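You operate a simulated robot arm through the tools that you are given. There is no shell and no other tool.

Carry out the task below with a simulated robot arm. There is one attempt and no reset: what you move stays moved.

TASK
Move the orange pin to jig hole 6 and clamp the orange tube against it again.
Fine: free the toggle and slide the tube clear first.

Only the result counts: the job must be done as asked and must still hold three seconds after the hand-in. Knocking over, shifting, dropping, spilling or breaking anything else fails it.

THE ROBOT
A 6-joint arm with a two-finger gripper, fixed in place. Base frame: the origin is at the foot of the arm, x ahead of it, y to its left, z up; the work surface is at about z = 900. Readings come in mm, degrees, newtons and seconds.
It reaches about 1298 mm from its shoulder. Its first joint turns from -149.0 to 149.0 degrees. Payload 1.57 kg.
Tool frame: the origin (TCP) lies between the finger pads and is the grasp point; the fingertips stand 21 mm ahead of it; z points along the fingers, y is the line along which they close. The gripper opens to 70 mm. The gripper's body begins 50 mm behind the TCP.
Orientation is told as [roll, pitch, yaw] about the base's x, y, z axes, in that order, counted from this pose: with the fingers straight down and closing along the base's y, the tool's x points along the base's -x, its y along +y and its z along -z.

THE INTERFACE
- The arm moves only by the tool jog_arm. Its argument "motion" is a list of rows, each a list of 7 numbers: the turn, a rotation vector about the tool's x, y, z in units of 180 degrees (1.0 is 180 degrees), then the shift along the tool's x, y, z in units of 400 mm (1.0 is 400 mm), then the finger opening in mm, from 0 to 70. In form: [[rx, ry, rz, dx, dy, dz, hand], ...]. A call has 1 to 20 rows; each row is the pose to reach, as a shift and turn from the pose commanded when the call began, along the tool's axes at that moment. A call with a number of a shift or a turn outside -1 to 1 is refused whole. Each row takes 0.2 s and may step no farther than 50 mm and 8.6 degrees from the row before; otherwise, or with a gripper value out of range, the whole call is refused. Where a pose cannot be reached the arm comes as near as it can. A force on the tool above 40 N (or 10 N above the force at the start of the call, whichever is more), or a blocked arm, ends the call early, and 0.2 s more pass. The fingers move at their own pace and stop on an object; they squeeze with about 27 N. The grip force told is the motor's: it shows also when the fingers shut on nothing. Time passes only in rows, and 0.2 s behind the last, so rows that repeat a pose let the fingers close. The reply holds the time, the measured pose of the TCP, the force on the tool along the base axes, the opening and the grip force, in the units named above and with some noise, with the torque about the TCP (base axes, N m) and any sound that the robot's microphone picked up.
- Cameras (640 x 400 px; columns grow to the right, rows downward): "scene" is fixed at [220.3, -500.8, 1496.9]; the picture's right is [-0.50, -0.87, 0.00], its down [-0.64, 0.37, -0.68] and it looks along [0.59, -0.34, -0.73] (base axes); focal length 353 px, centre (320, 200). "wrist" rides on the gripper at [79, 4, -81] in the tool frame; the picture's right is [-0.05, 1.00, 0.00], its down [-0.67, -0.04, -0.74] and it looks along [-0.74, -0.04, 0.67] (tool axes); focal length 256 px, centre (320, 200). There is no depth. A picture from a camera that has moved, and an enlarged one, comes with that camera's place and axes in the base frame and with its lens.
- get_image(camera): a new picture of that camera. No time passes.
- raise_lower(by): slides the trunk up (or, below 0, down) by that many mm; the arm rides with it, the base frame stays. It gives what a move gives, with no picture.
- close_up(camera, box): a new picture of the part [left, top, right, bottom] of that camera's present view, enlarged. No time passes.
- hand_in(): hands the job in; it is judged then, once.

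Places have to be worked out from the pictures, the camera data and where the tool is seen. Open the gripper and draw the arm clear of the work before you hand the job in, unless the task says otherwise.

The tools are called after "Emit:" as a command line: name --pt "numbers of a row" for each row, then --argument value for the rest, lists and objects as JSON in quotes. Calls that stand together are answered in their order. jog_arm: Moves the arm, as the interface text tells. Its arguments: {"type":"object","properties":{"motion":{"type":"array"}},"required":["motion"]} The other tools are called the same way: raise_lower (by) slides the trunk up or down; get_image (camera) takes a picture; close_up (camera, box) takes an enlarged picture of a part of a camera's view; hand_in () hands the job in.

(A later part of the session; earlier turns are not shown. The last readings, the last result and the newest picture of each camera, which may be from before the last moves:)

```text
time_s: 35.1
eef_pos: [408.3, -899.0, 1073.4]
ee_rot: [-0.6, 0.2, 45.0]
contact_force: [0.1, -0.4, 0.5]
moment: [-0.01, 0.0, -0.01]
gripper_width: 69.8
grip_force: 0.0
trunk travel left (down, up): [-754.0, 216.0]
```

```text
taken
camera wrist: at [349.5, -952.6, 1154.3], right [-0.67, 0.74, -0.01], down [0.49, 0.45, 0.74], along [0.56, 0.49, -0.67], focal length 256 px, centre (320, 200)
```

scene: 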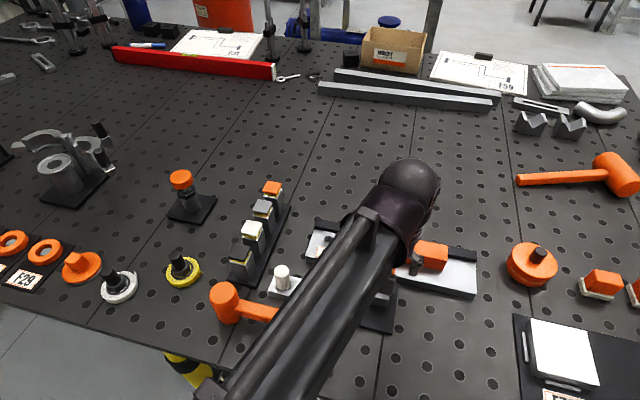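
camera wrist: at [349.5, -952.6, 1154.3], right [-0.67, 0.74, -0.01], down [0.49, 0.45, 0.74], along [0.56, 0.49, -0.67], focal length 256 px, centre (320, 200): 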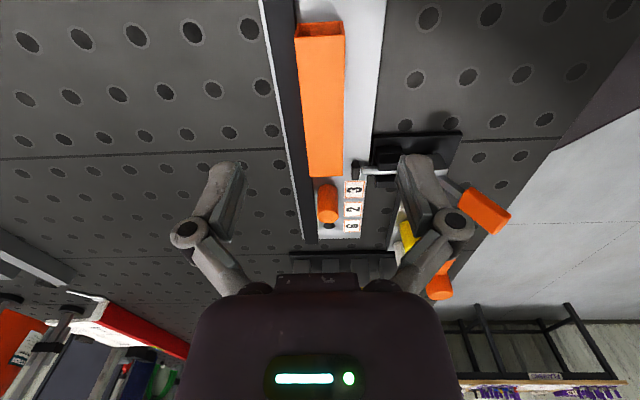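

The tube is clear of the pin by about 40 mm. I zoom in on the pin and holes for accurate positions.

Emit:
close_up --camera "wrist" --box '[290, 160, 380, 245]'

Emit:
close_up --camera "scene" --box '[290, 200, 490, 340]'

```text
4.71 times, centred on (335, 202) of wrist
camera zoom: at [349.5, -952.6, 1154.3], right [-0.67, 0.74, -0.01], down [0.49, 0.45, 0.74], along [0.56, 0.49, -0.67], focal length 1205 px, centre (249, 188)
```

zoom: 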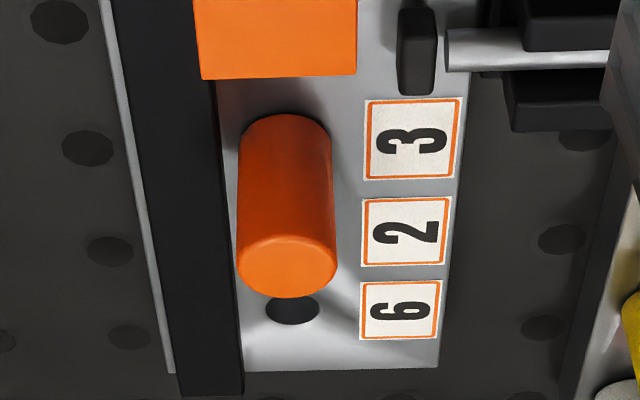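

```text
2.86 times, centred on (390, 270) of scene
camera zoom: at [220.3, -500.8, 1496.9], right [-0.5, -0.87, 0.0], down [-0.64, 0.37, -0.68], along [0.59, -0.34, -0.73], focal length 1010 px, centre (120, 0)
```

zoom: 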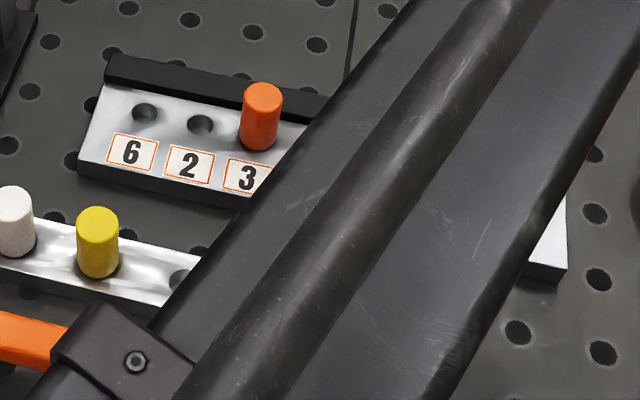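

Solving the views jointly gives a plate top at z≈915, hole 6 at about (579.5,-728), and the pin at 80 mm along and 0.7 mm across, with its top at z≈961. The TCP's lateral line already matches, so I move 163 mm along -e to stand above the pin.

Emit:
jog_arm --pt "0 0 0 -0.068 0 0 70" --pt "0 0 0 -0.136 0 0 70" --pt "0 0 0 -0.204 0 0 70" --pt "0 0 0 -0.272 0 0 70" --pt "0 0 0 -0.34 0 0 70" --pt "0 0 0 -0.408 0.0005 0 70" --pt "0 0 0 -0.408 0.0005 0 70"

Emit:
get_image --camera "wrist"

Emit:
close_up --camera "wrist" --box '[270, 20, 390, 120]'

```text
time_s: 36.7
eef_pos: [523.5, -782.2, 1072.9]
ee_rot: [-0.4, 0.1, 45.0]
contact_force: [-0.2, 0.5, -0.1]
moment: [0.0, -0.01, -0.02]
gripper_width: 69.9
grip_force: 0.0
trunk travel left (down, up): [-754.0, 216.0]
```

```text
taken
camera wrist: at [465.5, -835.5, 1154.4], right [-0.67, 0.74, -0.01], down [0.49, 0.45, 0.74], along [0.56, 0.49, -0.67], focal length 256 px, centre (320, 200)
```

wrist: 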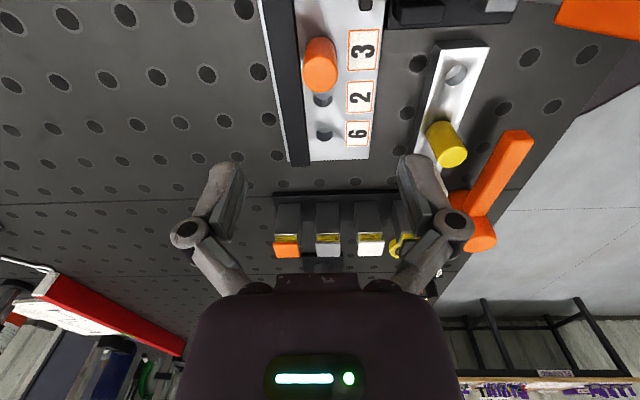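

```text
4.00 times, centred on (330, 70) of wrist
camera zoom: at [465.5, -835.5, 1154.4], right [-0.67, 0.74, -0.01], down [0.49, 0.45, 0.74], along [0.56, 0.49, -0.67], focal length 1024 px, centre (280, 720)
```

zoom: 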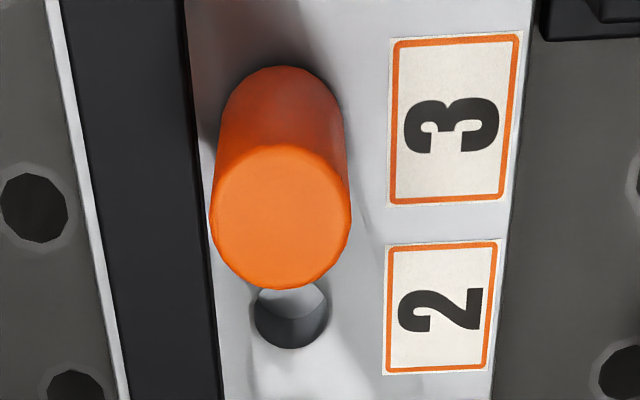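

Laterally the pin is exactly on the tool axis, about 1.7 mm further along +e. I correct that and lower the trunk so the tips reach about z = 942 around the pin.

Emit:
jog_arm --pt "0 0 0 0.004 0 0 70" --pt "0 0 0 0.004 0 0 70"

Emit:
raise_lower --by -106

Emit:
get_image --camera "wrist"

```text
time_s: 37.3
eef_pos: [521.8, -783.5, 1073.2]
ee_rot: [-0.6, 0.1, 45.0]
contact_force: [0.3, -0.6, 0.1]
moment: [0.02, 0.04, -0.01]
gripper_width: 70.1
grip_force: 0.0
trunk travel left (down, up): [-754.0, 216.0]
```

```text
time_s: 38.7
eef_pos: [521.4, -784.3, 966.9]
ee_rot: [-0.5, 0.0, 45.0]
contact_force: [0.1, 0.6, -0.4]
moment: [0.02, 0.01, 0.01]
gripper_width: 70.0
grip_force: 0.1
trunk travel left (down, up): [-648.0, 322.0]
```

```text
taken
camera wrist: at [463.9, -837.0, 1048.6], right [-0.67, 0.74, -0.01], down [0.49, 0.45, 0.74], along [0.56, 0.49, -0.67], focal length 256 px, centre (320, 200)
```

wrist: 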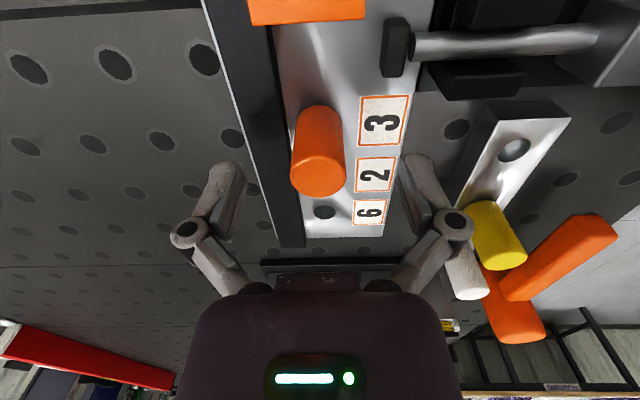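

The pin top sits right at the tool point in the picture. I lower 5 mm more and close on it.

Emit:
raise_lower --by -5

Emit:
jog_arm --pt "0 0 0 0 0 0 50" --pt "0 0 0 0 0 0 35" --pt "0 0 0 0 0 0 15" --pt "0 0 0 0 0 0 15" --pt "0 0 0 0 0 0 15"

Emit:
get_image --camera "wrist"

```text
time_s: 39.3
eef_pos: [521.1, -783.0, 962.3]
ee_rot: [-0.4, 0.2, 44.9]
contact_force: [0.2, -0.1, -0.1]
moment: [-0.03, -0.04, -0.01]
gripper_width: 70.0
grip_force: 0.0
trunk travel left (down, up): [-643.0, 327.0]
```

```text
time_s: 40.5
eef_pos: [522.5, -783.6, 963.1]
ee_rot: [-0.4, 0.1, 45.0]
contact_force: [-0.9, 0.5, 1.6]
moment: [0.04, -0.02, 0.01]
gripper_width: 24.9
grip_force: 27.2
trunk travel left (down, up): [-643.0, 327.0]
```

```text
taken
camera wrist: at [463.9, -836.9, 1043.6], right [-0.67, 0.74, -0.01], down [0.49, 0.45, 0.74], along [0.56, 0.49, -0.67], focal length 256 px, centre (320, 200)
```

wrist: 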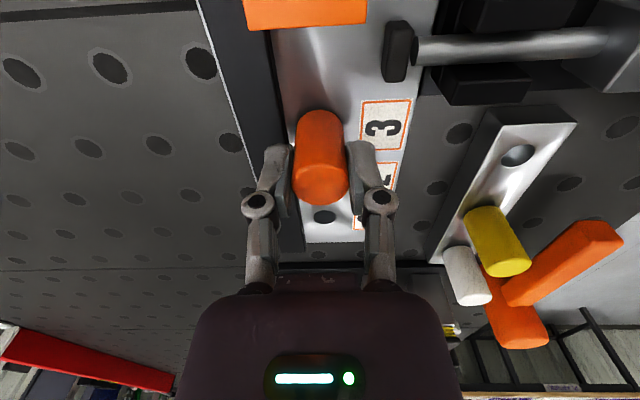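

The pin is gripped (24.9 mm). I lift it 10 mm first to check the force, then the rest.

Emit:
raise_lower --by 10

Emit:
raise_lower --by 35

Emit:
get_image --camera "wrist"

Emit:
close_up --camera "scene" --box '[290, 200, 490, 340]'

```text
time_s: 41.0
eef_pos: [521.6, -784.0, 970.5]
ee_rot: [-0.5, 0.1, 45.0]
contact_force: [0.4, 0.2, -0.6]
moment: [-0.01, 0.01, 0.03]
gripper_width: 24.6
grip_force: 26.7
trunk travel left (down, up): [-653.0, 317.0]
```

```text
time_s: 41.8
eef_pos: [522.9, -785.2, 1006.2]
ee_rot: [-0.5, 0.0, 45.0]
contact_force: [-0.1, 0.8, -0.7]
moment: [-0.03, 0.0, 0.03]
gripper_width: 24.7
grip_force: 27.6
trunk travel left (down, up): [-688.0, 282.0]
```

```text
taken
camera wrist: at [464.0, -837.1, 1088.3], right [-0.67, 0.74, -0.01], down [0.49, 0.45, 0.74], along [0.56, 0.49, -0.67], focal length 256 px, centre (320, 200)
```

wrist: 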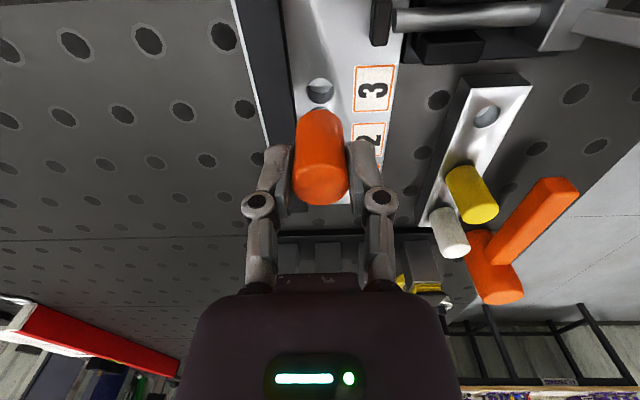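

```text
2.86 times, centred on (390, 270) of scene
camera zoom: at [220.3, -500.8, 1496.9], right [-0.5, -0.87, 0.0], down [-0.64, 0.37, -0.68], along [0.59, -0.34, -0.73], focal length 1010 px, centre (120, 0)
```

zoom: 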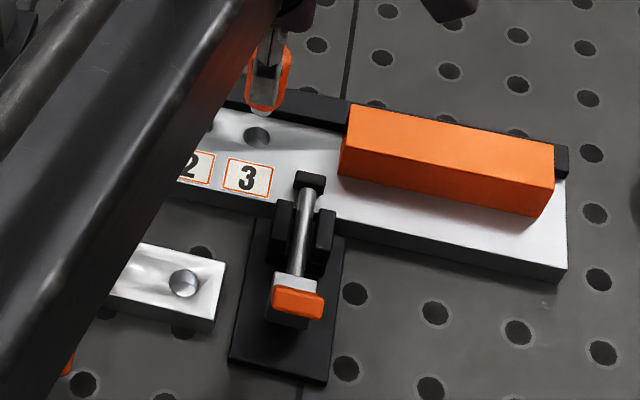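

The pin is out and hole 3 is visible beneath it. I zoom in to see the shank and where the hole lies relative to it.

Emit:
close_up --camera "wrist" --box '[270, 60, 400, 220]'

Emit:
close_up --camera "scene" --box '[340, 205, 420, 255]'

```text
2.50 times, centred on (335, 140) of wrist
camera zoom: at [464.0, -837.1, 1088.3], right [-0.67, 0.74, -0.01], down [0.49, 0.45, 0.74], along [0.56, 0.49, -0.67], focal length 640 px, centre (282, 350)
```

zoom: 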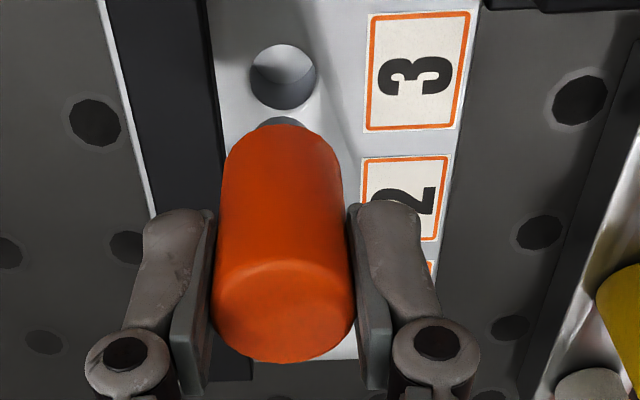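

```text
8.00 times, centred on (380, 230) of scene
camera zoom: at [220.3, -500.8, 1496.9], right [-0.5, -0.87, 0.0], down [-0.64, 0.37, -0.68], along [0.59, -0.34, -0.73], focal length 2827 px, centre (-160, -40)
```

zoom: 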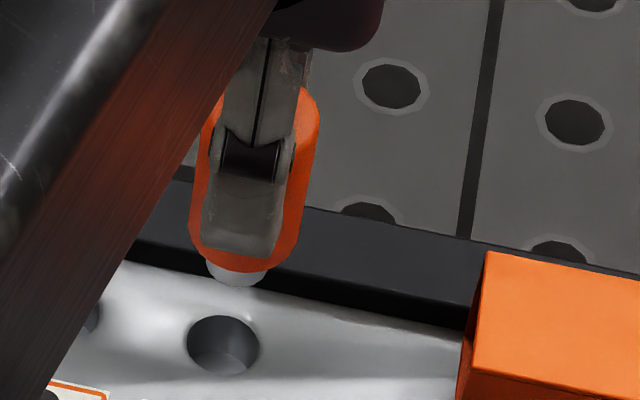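

The shank and hole 3 lie on the tool axis within about 1 mm. I carry the pin exactly 80 mm along -e, two hole pitches, to hole 6.

Emit:
jog_arm --pt "0 0 0 -0.05 0 0 15" --pt "0 0 0 -0.1 0 0 15" --pt "0 0 0 -0.15 0 0 15" --pt "0 0 0 -0.2 0 0 15" --pt "0 0 0 -0.2 0 0 15"

Emit:
close_up --camera "wrist" --box '[270, 20, 400, 220]'

Emit:
close_up --camera "scene" --box '[300, 205, 400, 275]'

```text
time_s: 43.0
eef_pos: [579.3, -728.9, 1006.6]
ee_rot: [-0.5, 0.1, 45.0]
contact_force: [0.2, 0.1, -1.0]
moment: [0.03, 0.0, 0.0]
gripper_width: 24.9
grip_force: 26.9
trunk travel left (down, up): [-688.0, 282.0]
```

```text
2.00 times, centred on (335, 120) of wrist
camera zoom: at [520.2, -781.5, 1088.4], right [-0.67, 0.74, -0.01], down [0.49, 0.45, 0.74], along [0.56, 0.49, -0.67], focal length 512 px, centre (290, 360)
```

zoom: 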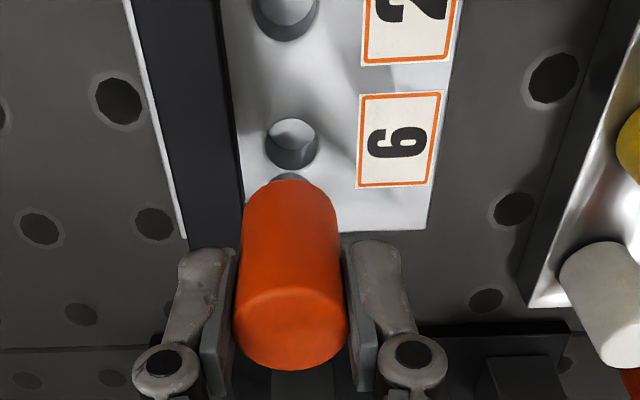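

```text
5.71 times, centred on (350, 240) of scene
camera zoom: at [220.3, -500.8, 1496.9], right [-0.5, -0.87, 0.0], down [-0.64, 0.37, -0.68], along [0.59, -0.34, -0.73], focal length 2019 px, centre (149, -29)
```

zoom: 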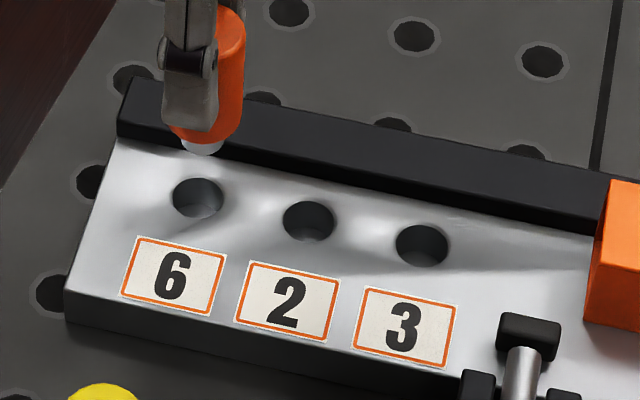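

Lateral alignment is the same as over hole 3. I zoom closer to compare the fore-aft alignment precisely.

Emit:
close_up --camera "wrist" --box '[290, 60, 354, 124]'

Emit:
close_up --camera "scene" --box '[310, 215, 380, 255]'

```text
6.25 times, centred on (322, 92) of wrist
camera zoom: at [520.2, -781.5, 1088.4], right [-0.67, 0.74, -0.01], down [0.49, 0.45, 0.74], along [0.56, 0.49, -0.67], focal length 1600 px, centre (308, 875)
```

zoom: 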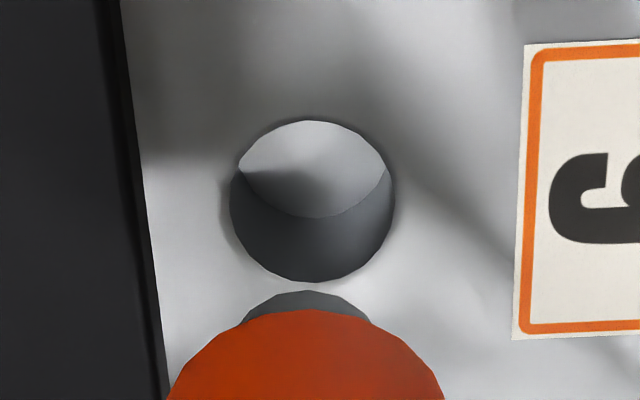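

```text
9.14 times, centred on (345, 235) of scene
camera zoom: at [220.3, -500.8, 1496.9], right [-0.5, -0.87, 0.0], down [-0.64, 0.37, -0.68], along [0.59, -0.34, -0.73], focal length 3231 px, centre (91, -120)
```

zoom: 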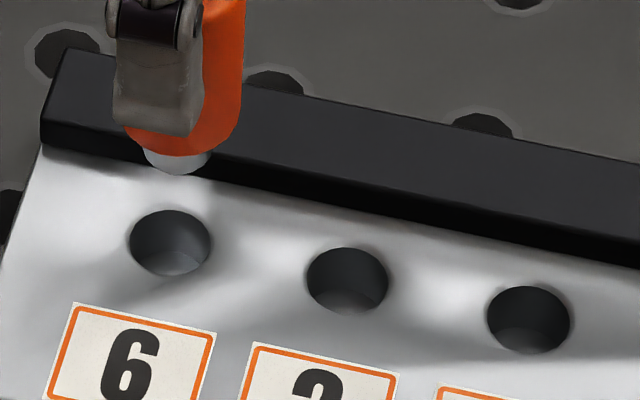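

The hole is about 18 mm wide and the shank about 14 mm. Relative to hole 3, I should go about 0.8 mm further along -e, so I apply that and lower in stages while watching the force.

Emit:
jog_arm --pt "0 0 0 -0.002 0 0 15" --pt "0 0 0 -0.002 0 0 15"

Emit:
raise_lower --by -28

Emit:
close_up --camera "scene" --box '[310, 205, 380, 255]'

Emit:
close_up --camera "wrist" --box '[260, 70, 400, 220]'

```text
time_s: 43.6
eef_pos: [579.2, -727.6, 1007.7]
ee_rot: [-0.6, 0.0, 45.1]
contact_force: [-0.2, 0.0, -0.7]
moment: [0.0, -0.03, 0.01]
gripper_width: 25.0
grip_force: 27.1
trunk travel left (down, up): [-688.0, 282.0]
```

```text
time_s: 44.4
eef_pos: [579.6, -727.1, 978.9]
ee_rot: [-0.6, 0.1, 45.0]
contact_force: [0.2, 0.0, -0.4]
moment: [-0.01, 0.02, 0.02]
gripper_width: 24.8
grip_force: 26.6
trunk travel left (down, up): [-660.0, 310.0]
```

```text
8.00 times, centred on (345, 230) of scene
camera zoom: at [220.3, -500.8, 1496.9], right [-0.5, -0.87, 0.0], down [-0.64, 0.37, -0.68], along [0.59, -0.34, -0.73], focal length 2827 px, centre (120, -40)
```

zoom: 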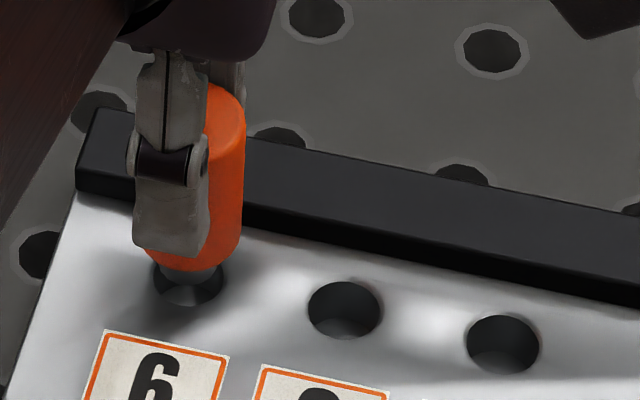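

```text
2.67 times, centred on (330, 145) of wrist
camera zoom: at [521.1, -780.5, 1060.4], right [-0.67, 0.74, -0.01], down [0.49, 0.45, 0.74], along [0.56, 0.49, -0.67], focal length 683 px, centre (293, 347)
```

zoom: 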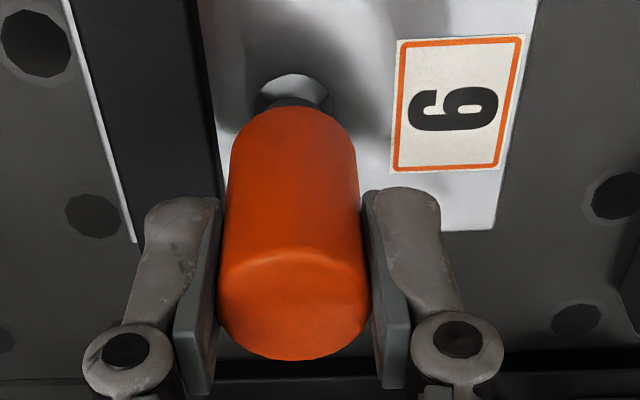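

The shank is right over hole 6. I lower 8 mm, then check before the final part.

Emit:
raise_lower --by -8

Emit:
close_up --camera "scene" --box '[310, 205, 380, 255]'

Emit:
close_up --camera "wrist" --box '[260, 70, 400, 220]'

```text
time_s: 44.9
eef_pos: [579.4, -726.2, 971.7]
ee_rot: [-0.5, 0.1, 45.0]
contact_force: [-0.5, 0.6, -0.9]
moment: [-0.01, 0.01, 0.01]
gripper_width: 24.9
grip_force: 27.2
trunk travel left (down, up): [-652.0, 318.0]
```

```text
8.00 times, centred on (345, 230) of scene
camera zoom: at [220.3, -500.8, 1496.9], right [-0.5, -0.87, 0.0], down [-0.64, 0.37, -0.68], along [0.59, -0.34, -0.73], focal length 2827 px, centre (120, -40)
```

zoom: 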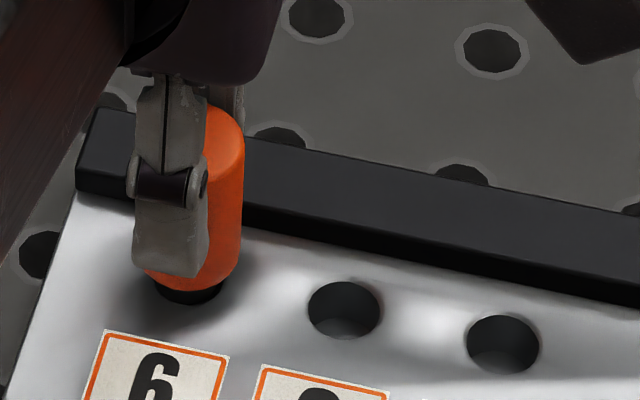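

```text
2.67 times, centred on (330, 145) of wrist
camera zoom: at [521.1, -780.4, 1052.4], right [-0.67, 0.74, -0.01], down [0.49, 0.45, 0.74], along [0.56, 0.49, -0.67], focal length 683 px, centre (293, 347)
```

zoom: 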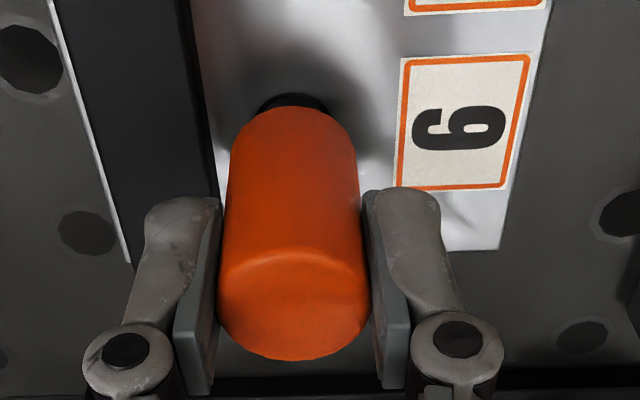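

It is entering with no force. I lower 6 mm, then 2 mm.

Emit:
raise_lower --by -6

Emit:
raise_lower --by -2

Emit:
close_up --camera "wrist" --box '[260, 70, 400, 220]'

Emit:
close_up --camera "scene" --box '[310, 205, 380, 255]'

```text
time_s: 45.5
eef_pos: [578.9, -726.7, 965.1]
ee_rot: [-0.6, 0.2, 45.1]
contact_force: [0.0, 0.2, -0.9]
moment: [0.0, 0.0, 0.0]
gripper_width: 24.6
grip_force: 27.4
trunk travel left (down, up): [-646.0, 324.0]
```

```text
time_s: 46.0
eef_pos: [579.1, -727.6, 962.0]
ee_rot: [-0.5, 0.1, 45.1]
contact_force: [0.0, 1.3, -0.9]
moment: [0.03, 0.0, -0.02]
gripper_width: 24.9
grip_force: 27.0
trunk travel left (down, up): [-644.0, 326.0]
```

```text
2.67 times, centred on (330, 145) of wrist
camera zoom: at [521.1, -780.5, 1044.4], right [-0.67, 0.74, -0.01], down [0.49, 0.45, 0.74], along [0.56, 0.49, -0.67], focal length 683 px, centre (293, 347)
```

zoom: 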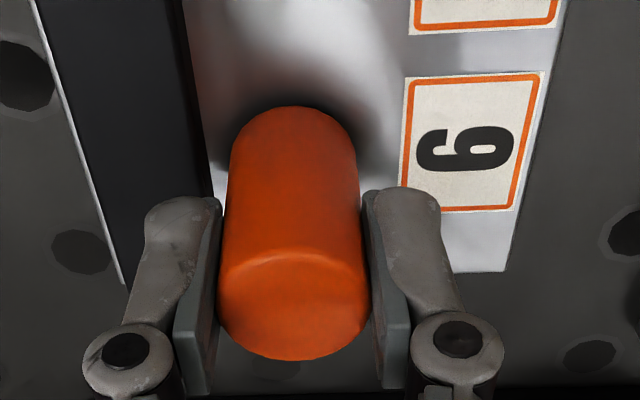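

```text
8.00 times, centred on (345, 230) of scene
camera zoom: at [220.3, -500.8, 1496.9], right [-0.5, -0.87, 0.0], down [-0.64, 0.37, -0.68], along [0.59, -0.34, -0.73], focal length 2827 px, centre (120, -40)
```

zoom: 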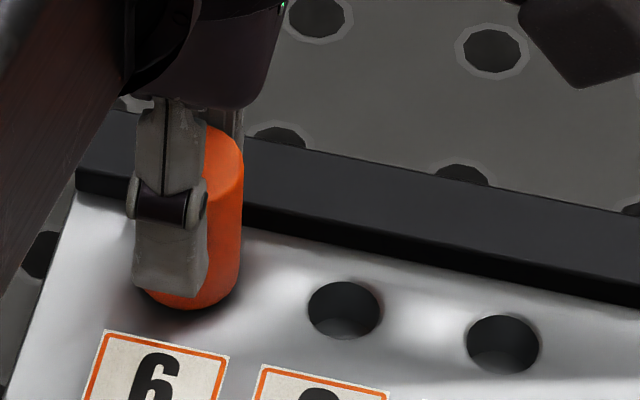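

The pin is essentially seated in hole 6. I lower the last 1 mm and release.

Emit:
raise_lower --by -1

Emit:
jog_arm --pt "0 0 0 0 0 0 35" --pt "0 0 0 0 0 0 50" --pt "0 0 0 0 0 0 70" --pt "0 0 0 0 0 0 70"

Emit:
raise_lower --by 110

Emit:
get_image --camera "wrist"

Emit:
close_up --camera "scene" --box '[290, 200, 490, 340]'

```text
time_s: 46.5
eef_pos: [579.7, -729.0, 962.1]
ee_rot: [-0.5, 0.1, 45.0]
contact_force: [1.1, 0.6, 1.5]
moment: [-0.02, 0.0, -0.04]
gripper_width: 24.9
grip_force: 26.9
trunk travel left (down, up): [-643.0, 327.0]
```

```text
time_s: 47.5
eef_pos: [578.0, -728.8, 962.0]
ee_rot: [-0.5, 0.2, 45.0]
contact_force: [-0.3, 0.0, -0.6]
moment: [0.0, -0.01, 0.02]
gripper_width: 69.9
grip_force: 0.1
trunk travel left (down, up): [-643.0, 327.0]
```

```text
time_s: 48.9
eef_pos: [580.5, -726.1, 1072.5]
ee_rot: [-0.5, 0.1, 45.0]
contact_force: [-0.2, 0.3, 0.3]
moment: [-0.01, 0.0, -0.01]
gripper_width: 70.0
grip_force: 0.1
trunk travel left (down, up): [-753.0, 217.0]
```

```text
taken
camera wrist: at [521.2, -780.5, 1153.4], right [-0.67, 0.74, -0.01], down [0.49, 0.45, 0.74], along [0.56, 0.49, -0.67], focal length 256 px, centre (320, 200)
```

wrist: 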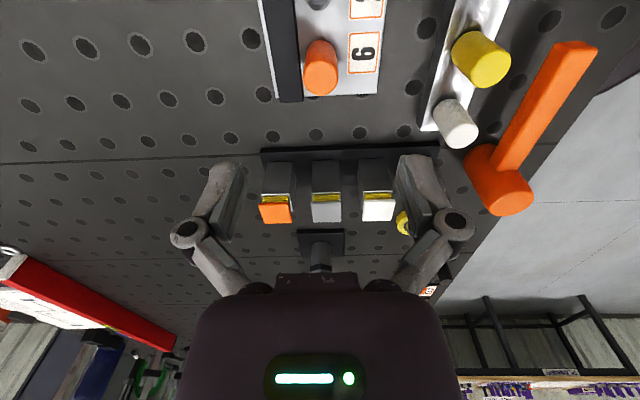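

```text
2.86 times, centred on (390, 270) of scene
camera zoom: at [220.3, -500.8, 1496.9], right [-0.5, -0.87, 0.0], down [-0.64, 0.37, -0.68], along [0.59, -0.34, -0.73], focal length 1010 px, centre (120, 0)
```

zoom: 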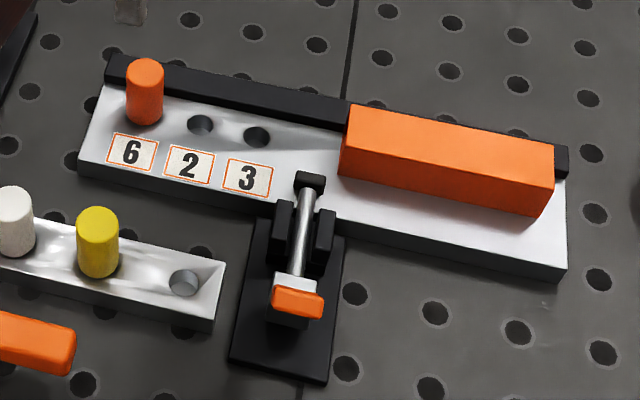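

The pin stands upright in hole 6 and nothing else has moved. To bring the tube back I'll push its far end with the fingers opened to 25 mm, so they bear on both side walls while the tips stay above the fence. I first move 284 mm along +e at height, past the tube's end.

Emit:
jog_arm --pt "0 0 0 0.08875 0 0 60" --pt "0 0 0 0.1775 0 0 45" --pt "0 0 0 0.26625 0 0 25" --pt "0 0 0 0.355 0 0 25" --pt "0 0 0 0.44375 0 0 25" --pt "0 0 0 0.5325 0 0 25" --pt "0 0 0 0.62125 0 0 25" --pt "0 0 0 0.71 0 0 25" --pt "0 0 0 0.71 0 0 25"

Emit:
get_image --camera "wrist"

Emit:
close_up --camera "scene" --box '[290, 200, 490, 340]'

```text
time_s: 50.9
eef_pos: [378.2, -926.7, 1072.0]
ee_rot: [-0.5, 0.1, 45.1]
contact_force: [0.0, -0.4, 0.6]
moment: [0.05, -0.01, 0.01]
gripper_width: 25.0
grip_force: 0.1
trunk travel left (down, up): [-753.0, 217.0]
```

```text
taken
camera wrist: at [320.8, -980.5, 1153.5], right [-0.67, 0.74, -0.01], down [0.49, 0.45, 0.74], along [0.56, 0.49, -0.67], focal length 256 px, centre (320, 200)
```

wrist: 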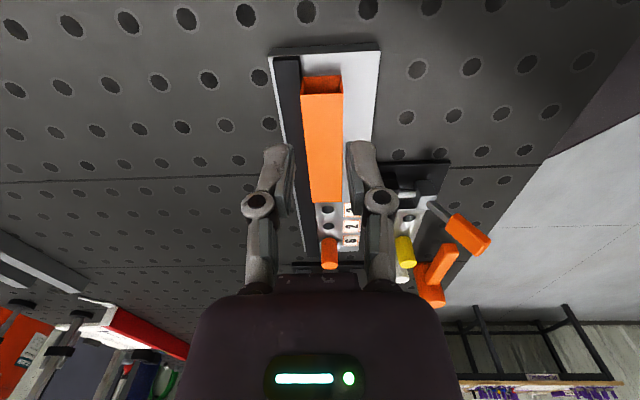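

```text
2.86 times, centred on (390, 270) of scene
camera zoom: at [220.3, -500.8, 1496.9], right [-0.5, -0.87, 0.0], down [-0.64, 0.37, -0.68], along [0.59, -0.34, -0.73], focal length 1010 px, centre (120, 0)
```

zoom: 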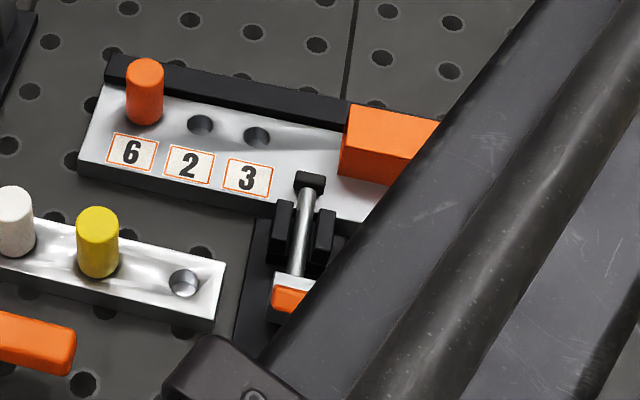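

The tube's far end is at about 266 mm along, and my finger faces will come down about 9 mm beyond it. I lower the trunk 110 mm, the same safe height as for the tube grip.

Emit:
raise_lower --by -100

Emit:
raise_lower --by -11

Emit:
close_up --camera "wrist" --box '[190, 50, 450, 270]'

```text
time_s: 52.3
eef_pos: [378.3, -927.8, 971.7]
ee_rot: [-0.5, 0.1, 44.9]
contact_force: [0.8, -0.6, 0.9]
moment: [-0.02, 0.05, 0.03]
gripper_width: 24.9
grip_force: 0.1
trunk travel left (down, up): [-653.0, 317.0]
```

```text
time_s: 52.9
eef_pos: [379.8, -927.3, 961.6]
ee_rot: [-0.5, 0.1, 45.0]
contact_force: [0.2, -0.2, 0.0]
moment: [-0.01, 0.0, 0.0]
gripper_width: 25.0
grip_force: 0.0
trunk travel left (down, up): [-642.0, 328.0]
```

```text
1.82 times, centred on (320, 160) of wrist
camera zoom: at [320.8, -980.4, 1042.5], right [-0.67, 0.74, -0.01], down [0.49, 0.45, 0.74], along [0.56, 0.49, -0.67], focal length 465 px, centre (320, 273)
```

zoom: 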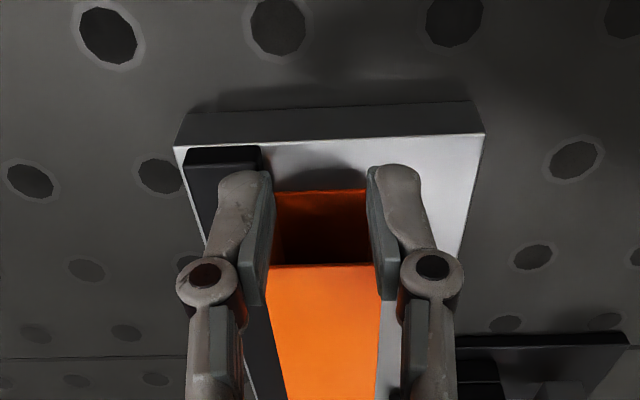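

The fingers stand just outside the tube's end with their inner gap narrower than the tube, so they will bear on its walls. I push along -e for 120 mm, stopping short of the pin.

Emit:
jog_arm --pt "0 0 0 -0.0125 0 0 25" --pt "0 0 0 -0.025 0 0 25" --pt "0 0 0 -0.0375 0 0 25" --pt "0 0 0 -0.055 0 0 25" --pt "0 0 0 -0.075 0 0 25" --pt "0 0 0 -0.095 0 0 25" --pt "0 0 0 -0.115 0 0 25" --pt "0 0 0 -0.135 0 0 25" --pt "0 0 0 -0.155 0 0 25" --pt "0 0 0 -0.175 0 0 25"

Emit:
get_image --camera "wrist"

Emit:
close_up --camera "scene" --box '[290, 200, 490, 340]'

```text
time_s: 55.0
eef_pos: [428.8, -879.3, 961.2]
ee_rot: [-0.6, 0.1, 45.1]
contact_force: [-0.4, -0.4, 0.3]
moment: [-0.02, -0.01, 0.03]
gripper_width: 25.0
grip_force: 0.1
trunk travel left (down, up): [-642.0, 328.0]
```

```text
taken
camera wrist: at [370.4, -931.6, 1042.5], right [-0.67, 0.74, -0.01], down [0.49, 0.45, 0.74], along [0.56, 0.49, -0.67], focal length 256 px, centre (320, 200)
```

wrist: 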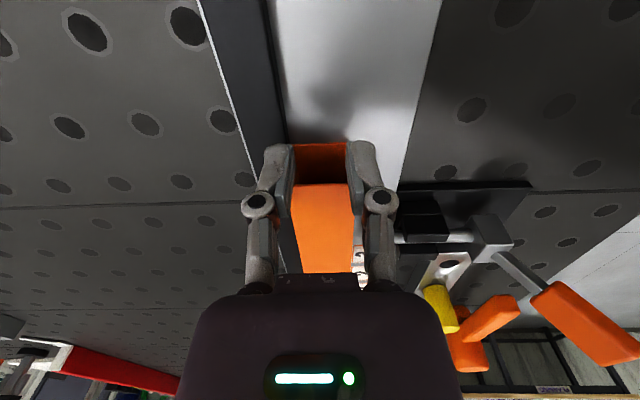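

```text
2.86 times, centred on (390, 270) of scene
camera zoom: at [220.3, -500.8, 1496.9], right [-0.5, -0.87, 0.0], down [-0.64, 0.37, -0.68], along [0.59, -0.34, -0.73], focal length 1010 px, centre (120, 0)
```

zoom: 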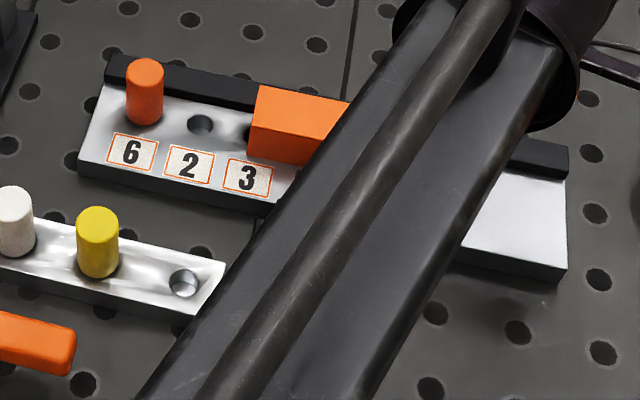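

The tube slides well along the fence. I push another 55 mm, leaving a few millimetres to the pin.

Emit:
jog_arm --pt "0 0 0 -0.02 0 0 25" --pt "0 0 0 -0.04 0 0 25" --pt "0 0 0 -0.06 0 0 25" --pt "0 0 0 -0.08 0 0 25" --pt "0 0 0 -0.1 0 0 25" --pt "0 0 0 -0.12 0 0 25" --pt "0 0 0 -0.135 0 0 25"

Emit:
get_image --camera "wrist"

Emit:
close_up --camera "scene" --box '[310, 205, 410, 275]'

```text
time_s: 56.6
eef_pos: [466.8, -839.5, 960.5]
ee_rot: [-0.6, 0.2, 45.1]
contact_force: [-0.5, -1.2, 0.0]
moment: [0.03, -0.06, 0.0]
gripper_width: 25.6
grip_force: 0.1
trunk travel left (down, up): [-642.0, 328.0]
```

```text
taken
camera wrist: at [408.5, -892.0, 1042.5], right [-0.67, 0.74, -0.01], down [0.49, 0.45, 0.74], along [0.56, 0.49, -0.67], focal length 256 px, centre (320, 200)
```

wrist: 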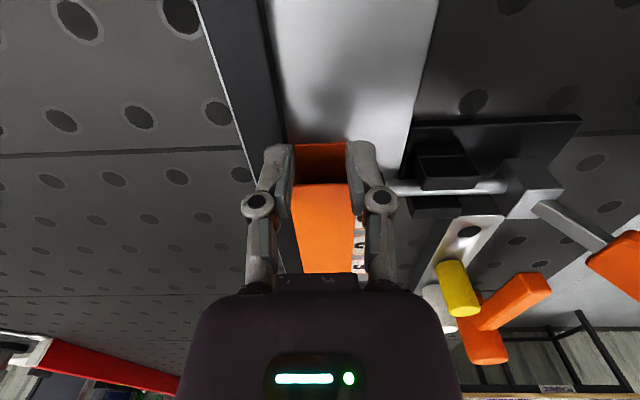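

```text
5.71 times, centred on (360, 240) of scene
camera zoom: at [220.3, -500.8, 1496.9], right [-0.5, -0.87, 0.0], down [-0.64, 0.37, -0.68], along [0.59, -0.34, -0.73], focal length 2019 px, centre (91, -29)
```

zoom: 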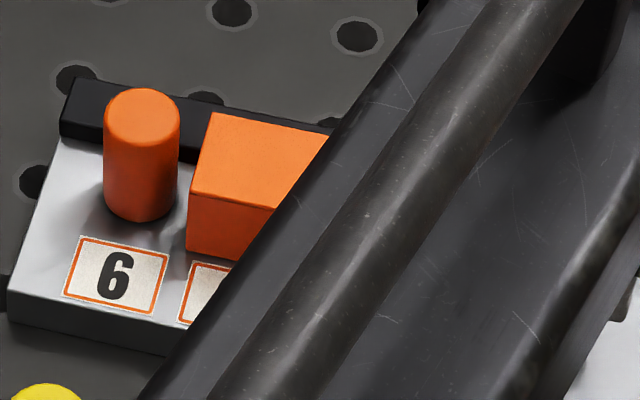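

There is a gap of about 7 mm left to the pin. I advance 5 mm, then 1 mm at a time to feel the contact.

Emit:
jog_arm --pt "0 0 0 -0.005 0 0 25" --pt "0 0 0 -0.01 0 0 25" --pt "0 0 0 -0.0125 0 0 25" --pt "0 0 0 -0.0125 0 0 25"

Emit:
close_up --camera "scene" --box '[310, 205, 410, 275]'

```text
time_s: 57.6
eef_pos: [469.0, -835.7, 960.7]
ee_rot: [-0.5, 0.1, 45.0]
contact_force: [-1.2, -0.7, 0.2]
moment: [-0.01, 0.01, 0.01]
gripper_width: 25.5
grip_force: 0.6
trunk travel left (down, up): [-642.0, 328.0]
```

```text
5.71 times, centred on (360, 240) of scene
camera zoom: at [220.3, -500.8, 1496.9], right [-0.5, -0.87, 0.0], down [-0.64, 0.37, -0.68], along [0.59, -0.34, -0.73], focal length 2019 px, centre (91, -29)
```

zoom: 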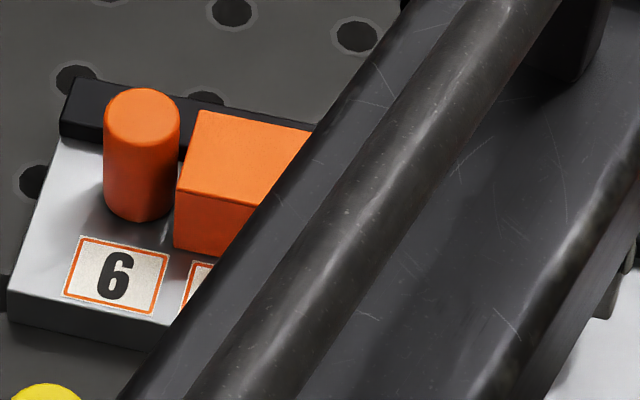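

Comparing with the original contact picture, about 3 mm remain. I advance 2 mm and read the force.

Emit:
jog_arm --pt "0 0 0 -0.0025 0 0 25" --pt "0 0 0 -0.005 0 0 25" --pt "0 0 0 -0.005 0 0 25"

Emit:
close_up --camera "scene" --box '[310, 205, 410, 275]'

```text
time_s: 58.5
eef_pos: [471.6, -834.9, 961.3]
ee_rot: [-0.4, 0.1, 45.0]
contact_force: [-1.2, -0.7, -0.1]
moment: [0.01, 0.02, 0.01]
gripper_width: 25.1
grip_force: 0.5
trunk travel left (down, up): [-642.0, 328.0]
```

```text
5.71 times, centred on (360, 240) of scene
camera zoom: at [220.3, -500.8, 1496.9], right [-0.5, -0.87, 0.0], down [-0.64, 0.37, -0.68], along [0.59, -0.34, -0.73], focal length 2019 px, centre (91, -29)
```

zoom: 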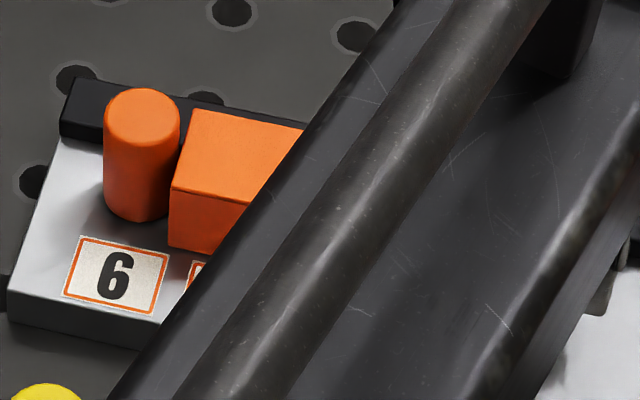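

The tube is about 1–2 mm from the pin and there is no contact force yet. I take another 1 mm step.

Emit:
jog_arm --pt "0 0 0 -0.0025 0 0 25" --pt "0 0 0 -0.0025 0 0 25"

Emit:
jog_arm --pt "0 0 0 -0.0025 0 0 25" --pt "0 0 0 -0.0025 0 0 25"

Emit:
close_up --camera "scene" --box '[310, 205, 410, 275]'

```text
time_s: 59.0
eef_pos: [472.4, -834.0, 961.3]
ee_rot: [-0.5, 0.2, 45.0]
contact_force: [-1.0, -0.8, 0.8]
moment: [-0.03, 0.0, 0.0]
gripper_width: 25.3
grip_force: 0.2
trunk travel left (down, up): [-642.0, 328.0]
```

```text
time_s: 59.6
eef_pos: [472.5, -832.6, 961.0]
ee_rot: [-0.6, 0.1, 45.0]
contact_force: [-1.0, -0.8, 0.8]
moment: [-0.01, -0.01, 0.0]
gripper_width: 25.2
grip_force: 0.2
trunk travel left (down, up): [-642.0, 328.0]
```

```text
5.71 times, centred on (360, 240) of scene
camera zoom: at [220.3, -500.8, 1496.9], right [-0.5, -0.87, 0.0], down [-0.64, 0.37, -0.68], along [0.59, -0.34, -0.73], focal length 2019 px, centre (91, -29)
```

zoom: 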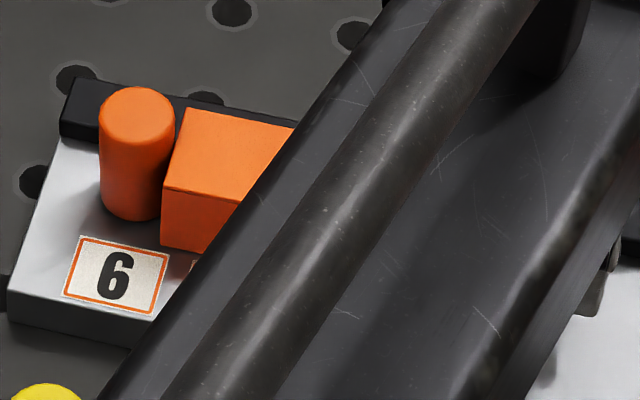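

The pin shifted slightly within its hole clearance, so the tube is now touching it. I take one more 1 mm step to seat the pin against its hole wall, watching the force.

Emit:
jog_arm --pt "0 0 0 -0.0025 0 0 25" --pt "0 0 0 -0.0025 0 0 25"

Emit:
close_up --camera "scene" --box '[310, 205, 410, 275]'

```text
time_s: 60.2
eef_pos: [473.7, -831.9, 960.3]
ee_rot: [-0.5, 0.0, 45.0]
contact_force: [-2.9, -2.1, 0.1]
moment: [0.02, 0.06, 0.08]
gripper_width: 25.2
grip_force: 0.3
trunk travel left (down, up): [-642.0, 328.0]
```

```text
5.71 times, centred on (360, 240) of scene
camera zoom: at [220.3, -500.8, 1496.9], right [-0.5, -0.87, 0.0], down [-0.64, 0.37, -0.68], along [0.59, -0.34, -0.73], focal length 2019 px, centre (91, -29)
```

zoom: 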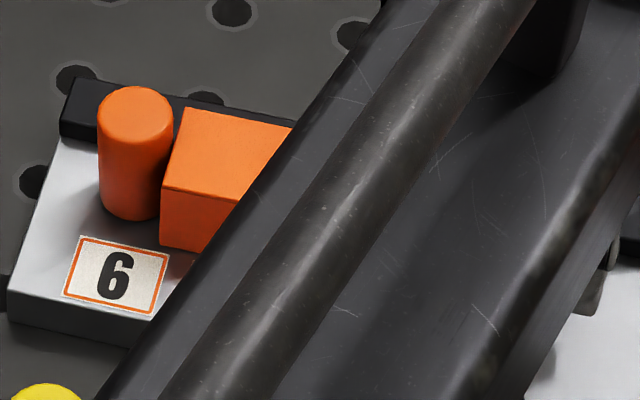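

The force rose to about 3.6 N along the push, so the tube is firmly against the seated pin. I back off 15 mm along +e and raise the trunk.

Emit:
jog_arm --pt "0 0 0 0.0125 0 0 25" --pt "0 0 0 0.0375 0 0 25" --pt "0 0 0 0.0375 0 0 25"

Emit:
raise_lower --by 110

Emit:
get_image --camera "wrist"

Emit:
close_up --camera "scene" --box '[290, 200, 490, 340]'

```text
time_s: 61.0
eef_pos: [463.8, -842.2, 960.3]
ee_rot: [-0.5, 0.0, 45.0]
contact_force: [-0.4, -0.4, -0.1]
moment: [-0.02, 0.03, 0.01]
gripper_width: 24.9
grip_force: 0.1
trunk travel left (down, up): [-642.0, 328.0]
```

```text
time_s: 62.5
eef_pos: [464.0, -842.7, 1071.8]
ee_rot: [-0.6, 0.2, 44.9]
contact_force: [-0.4, -1.7, -0.7]
moment: [0.0, 0.0, 0.01]
gripper_width: 25.0
grip_force: 0.1
trunk travel left (down, up): [-752.0, 218.0]
```

```text
taken
camera wrist: at [405.2, -895.7, 1152.3], right [-0.67, 0.74, -0.01], down [0.49, 0.45, 0.74], along [0.56, 0.49, -0.67], focal length 256 px, centre (320, 200)
```

wrist: 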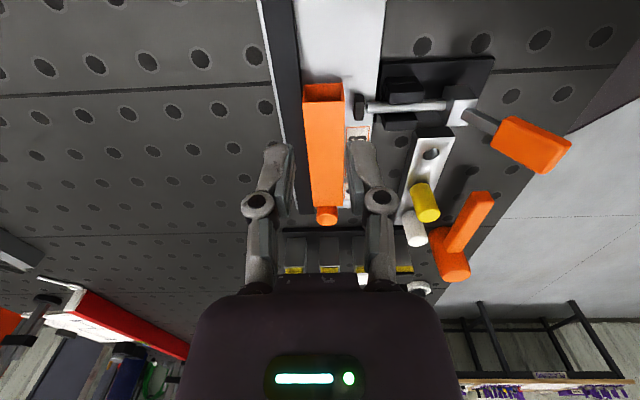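

```text
2.86 times, centred on (390, 270) of scene
camera zoom: at [220.3, -500.8, 1496.9], right [-0.5, -0.87, 0.0], down [-0.64, 0.37, -0.68], along [0.59, -0.34, -0.73], focal length 1010 px, centre (120, 0)
```

zoom: 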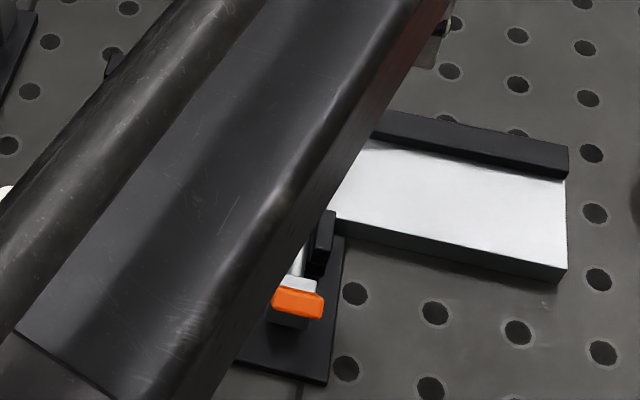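

I zoom in on the tube, pin, pad and handle from this side view.

Emit:
close_up --camera "wrist" --box '[290, 50, 580, 240]'

Emit:
close_up --camera "wrist" --box '[295, 70, 395, 240]'

```text
2.11 times, centred on (435, 145) of wrist
camera zoom: at [405.2, -895.7, 1152.3], right [-0.67, 0.74, -0.01], down [0.49, 0.45, 0.74], along [0.56, 0.49, -0.67], focal length 539 px, centre (78, 316)
```

zoom: 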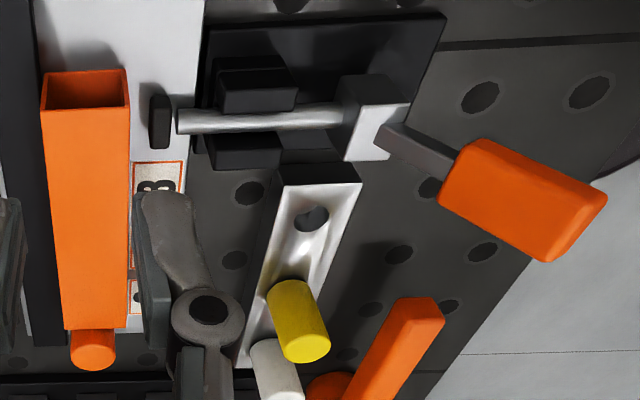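

```text
2.35 times, centred on (345, 155) of wrist
camera zoom: at [405.2, -895.7, 1152.3], right [-0.67, 0.74, -0.01], down [0.49, 0.45, 0.74], along [0.56, 0.49, -0.67], focal length 602 px, centre (261, 306)
```

zoom: 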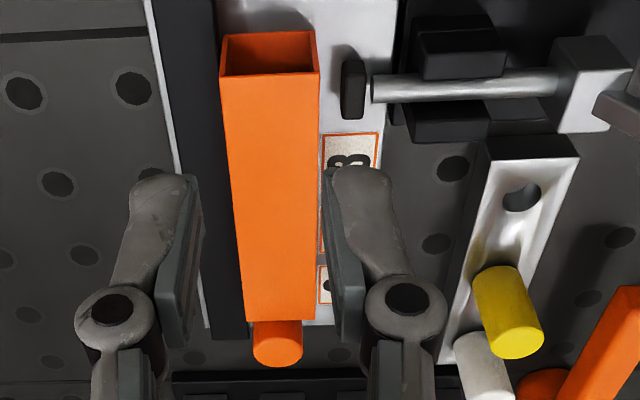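

The tube touches the pin and still covers the pad's position, which is at about 123 mm along with the tube ending at 141 mm. To re-clamp, I'll push the handle forward from behind with closed fingers, so I move behind it (p=120, q≈195) at yaw -45°, staying high.

Emit:
jog_arm --pt "0 0 0.0417 -0.0089 0.0403 0 20" --pt "0 0 0.0833 -0.0178 0.0807 0 10" --pt "0 0 0.125 -0.0268 0.121 0 0" --pt "0 0 0.1667 -0.0357 0.1613 0 0" --pt "0 0 0.2083 -0.0446 0.2017 0 0" --pt "0 0 0.25 -0.0535 0.242 0 0" --pt "0 0 0.2917 -0.0624 0.2823 0 0" --pt "0 0 0.3333 -0.0713 0.3227 0 0" --pt "0 0 0.375 -0.0803 0.363 0 0" --pt "0 0 0.4167 -0.0892 0.4033 0 0" --pt "0 0 0.4583 -0.0981 0.4437 0 0" --pt "0 0 0.5 -0.107 0.484 0 0"

Emit:
get_image --camera "wrist"

Emit:
close_up --camera "scene" --box '[290, 200, 490, 340]'

```text
time_s: 65.1
eef_pos: [356.4, -675.8, 1070.5]
ee_rot: [-0.2, -0.5, -45.1]
contact_force: [0.5, -0.3, 0.2]
moment: [0.0, -0.01, 0.01]
gripper_width: 0.3
grip_force: 27.4
trunk travel left (down, up): [-752.0, 218.0]
```

```text
taken
camera wrist: at [304.0, -616.5, 1151.8], right [0.74, 0.67, 0.0], down [0.44, -0.49, 0.75], along [0.5, -0.56, -0.66], focal length 256 px, centre (320, 200)
```

wrist: 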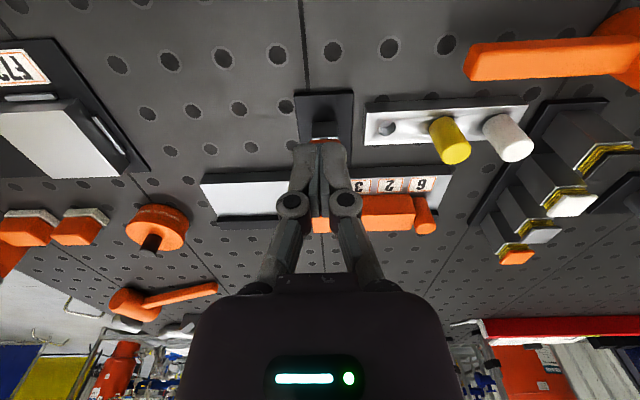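

```text
2.86 times, centred on (390, 270) of scene
camera zoom: at [220.3, -500.8, 1496.9], right [-0.5, -0.87, 0.0], down [-0.64, 0.37, -0.68], along [0.59, -0.34, -0.73], focal length 1010 px, centre (120, 0)
```

zoom: 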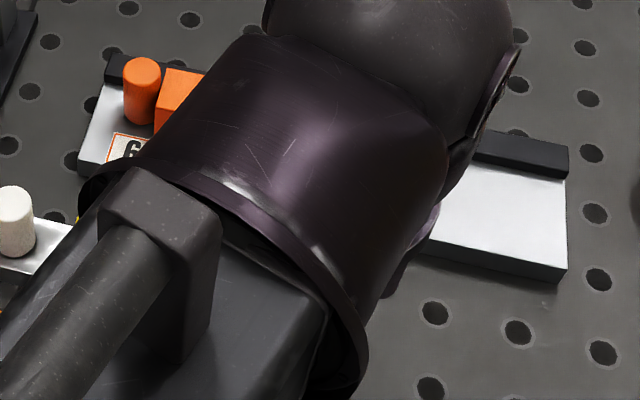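

I zoom in to confirm the fingers will come down behind the handle tip.

Emit:
close_up --camera "wrist" --box '[250, 80, 400, 240]'

```text
2.50 times, centred on (325, 160) of wrist
camera zoom: at [304.0, -616.5, 1151.8], right [0.74, 0.67, 0.0], down [0.44, -0.49, 0.75], along [0.5, -0.56, -0.66], focal length 640 px, centre (308, 300)
```

zoom: 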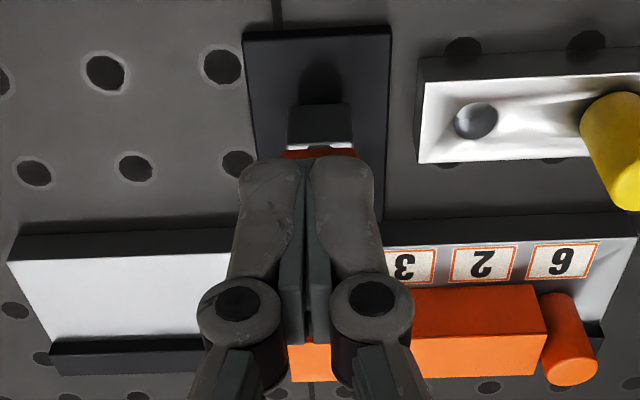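

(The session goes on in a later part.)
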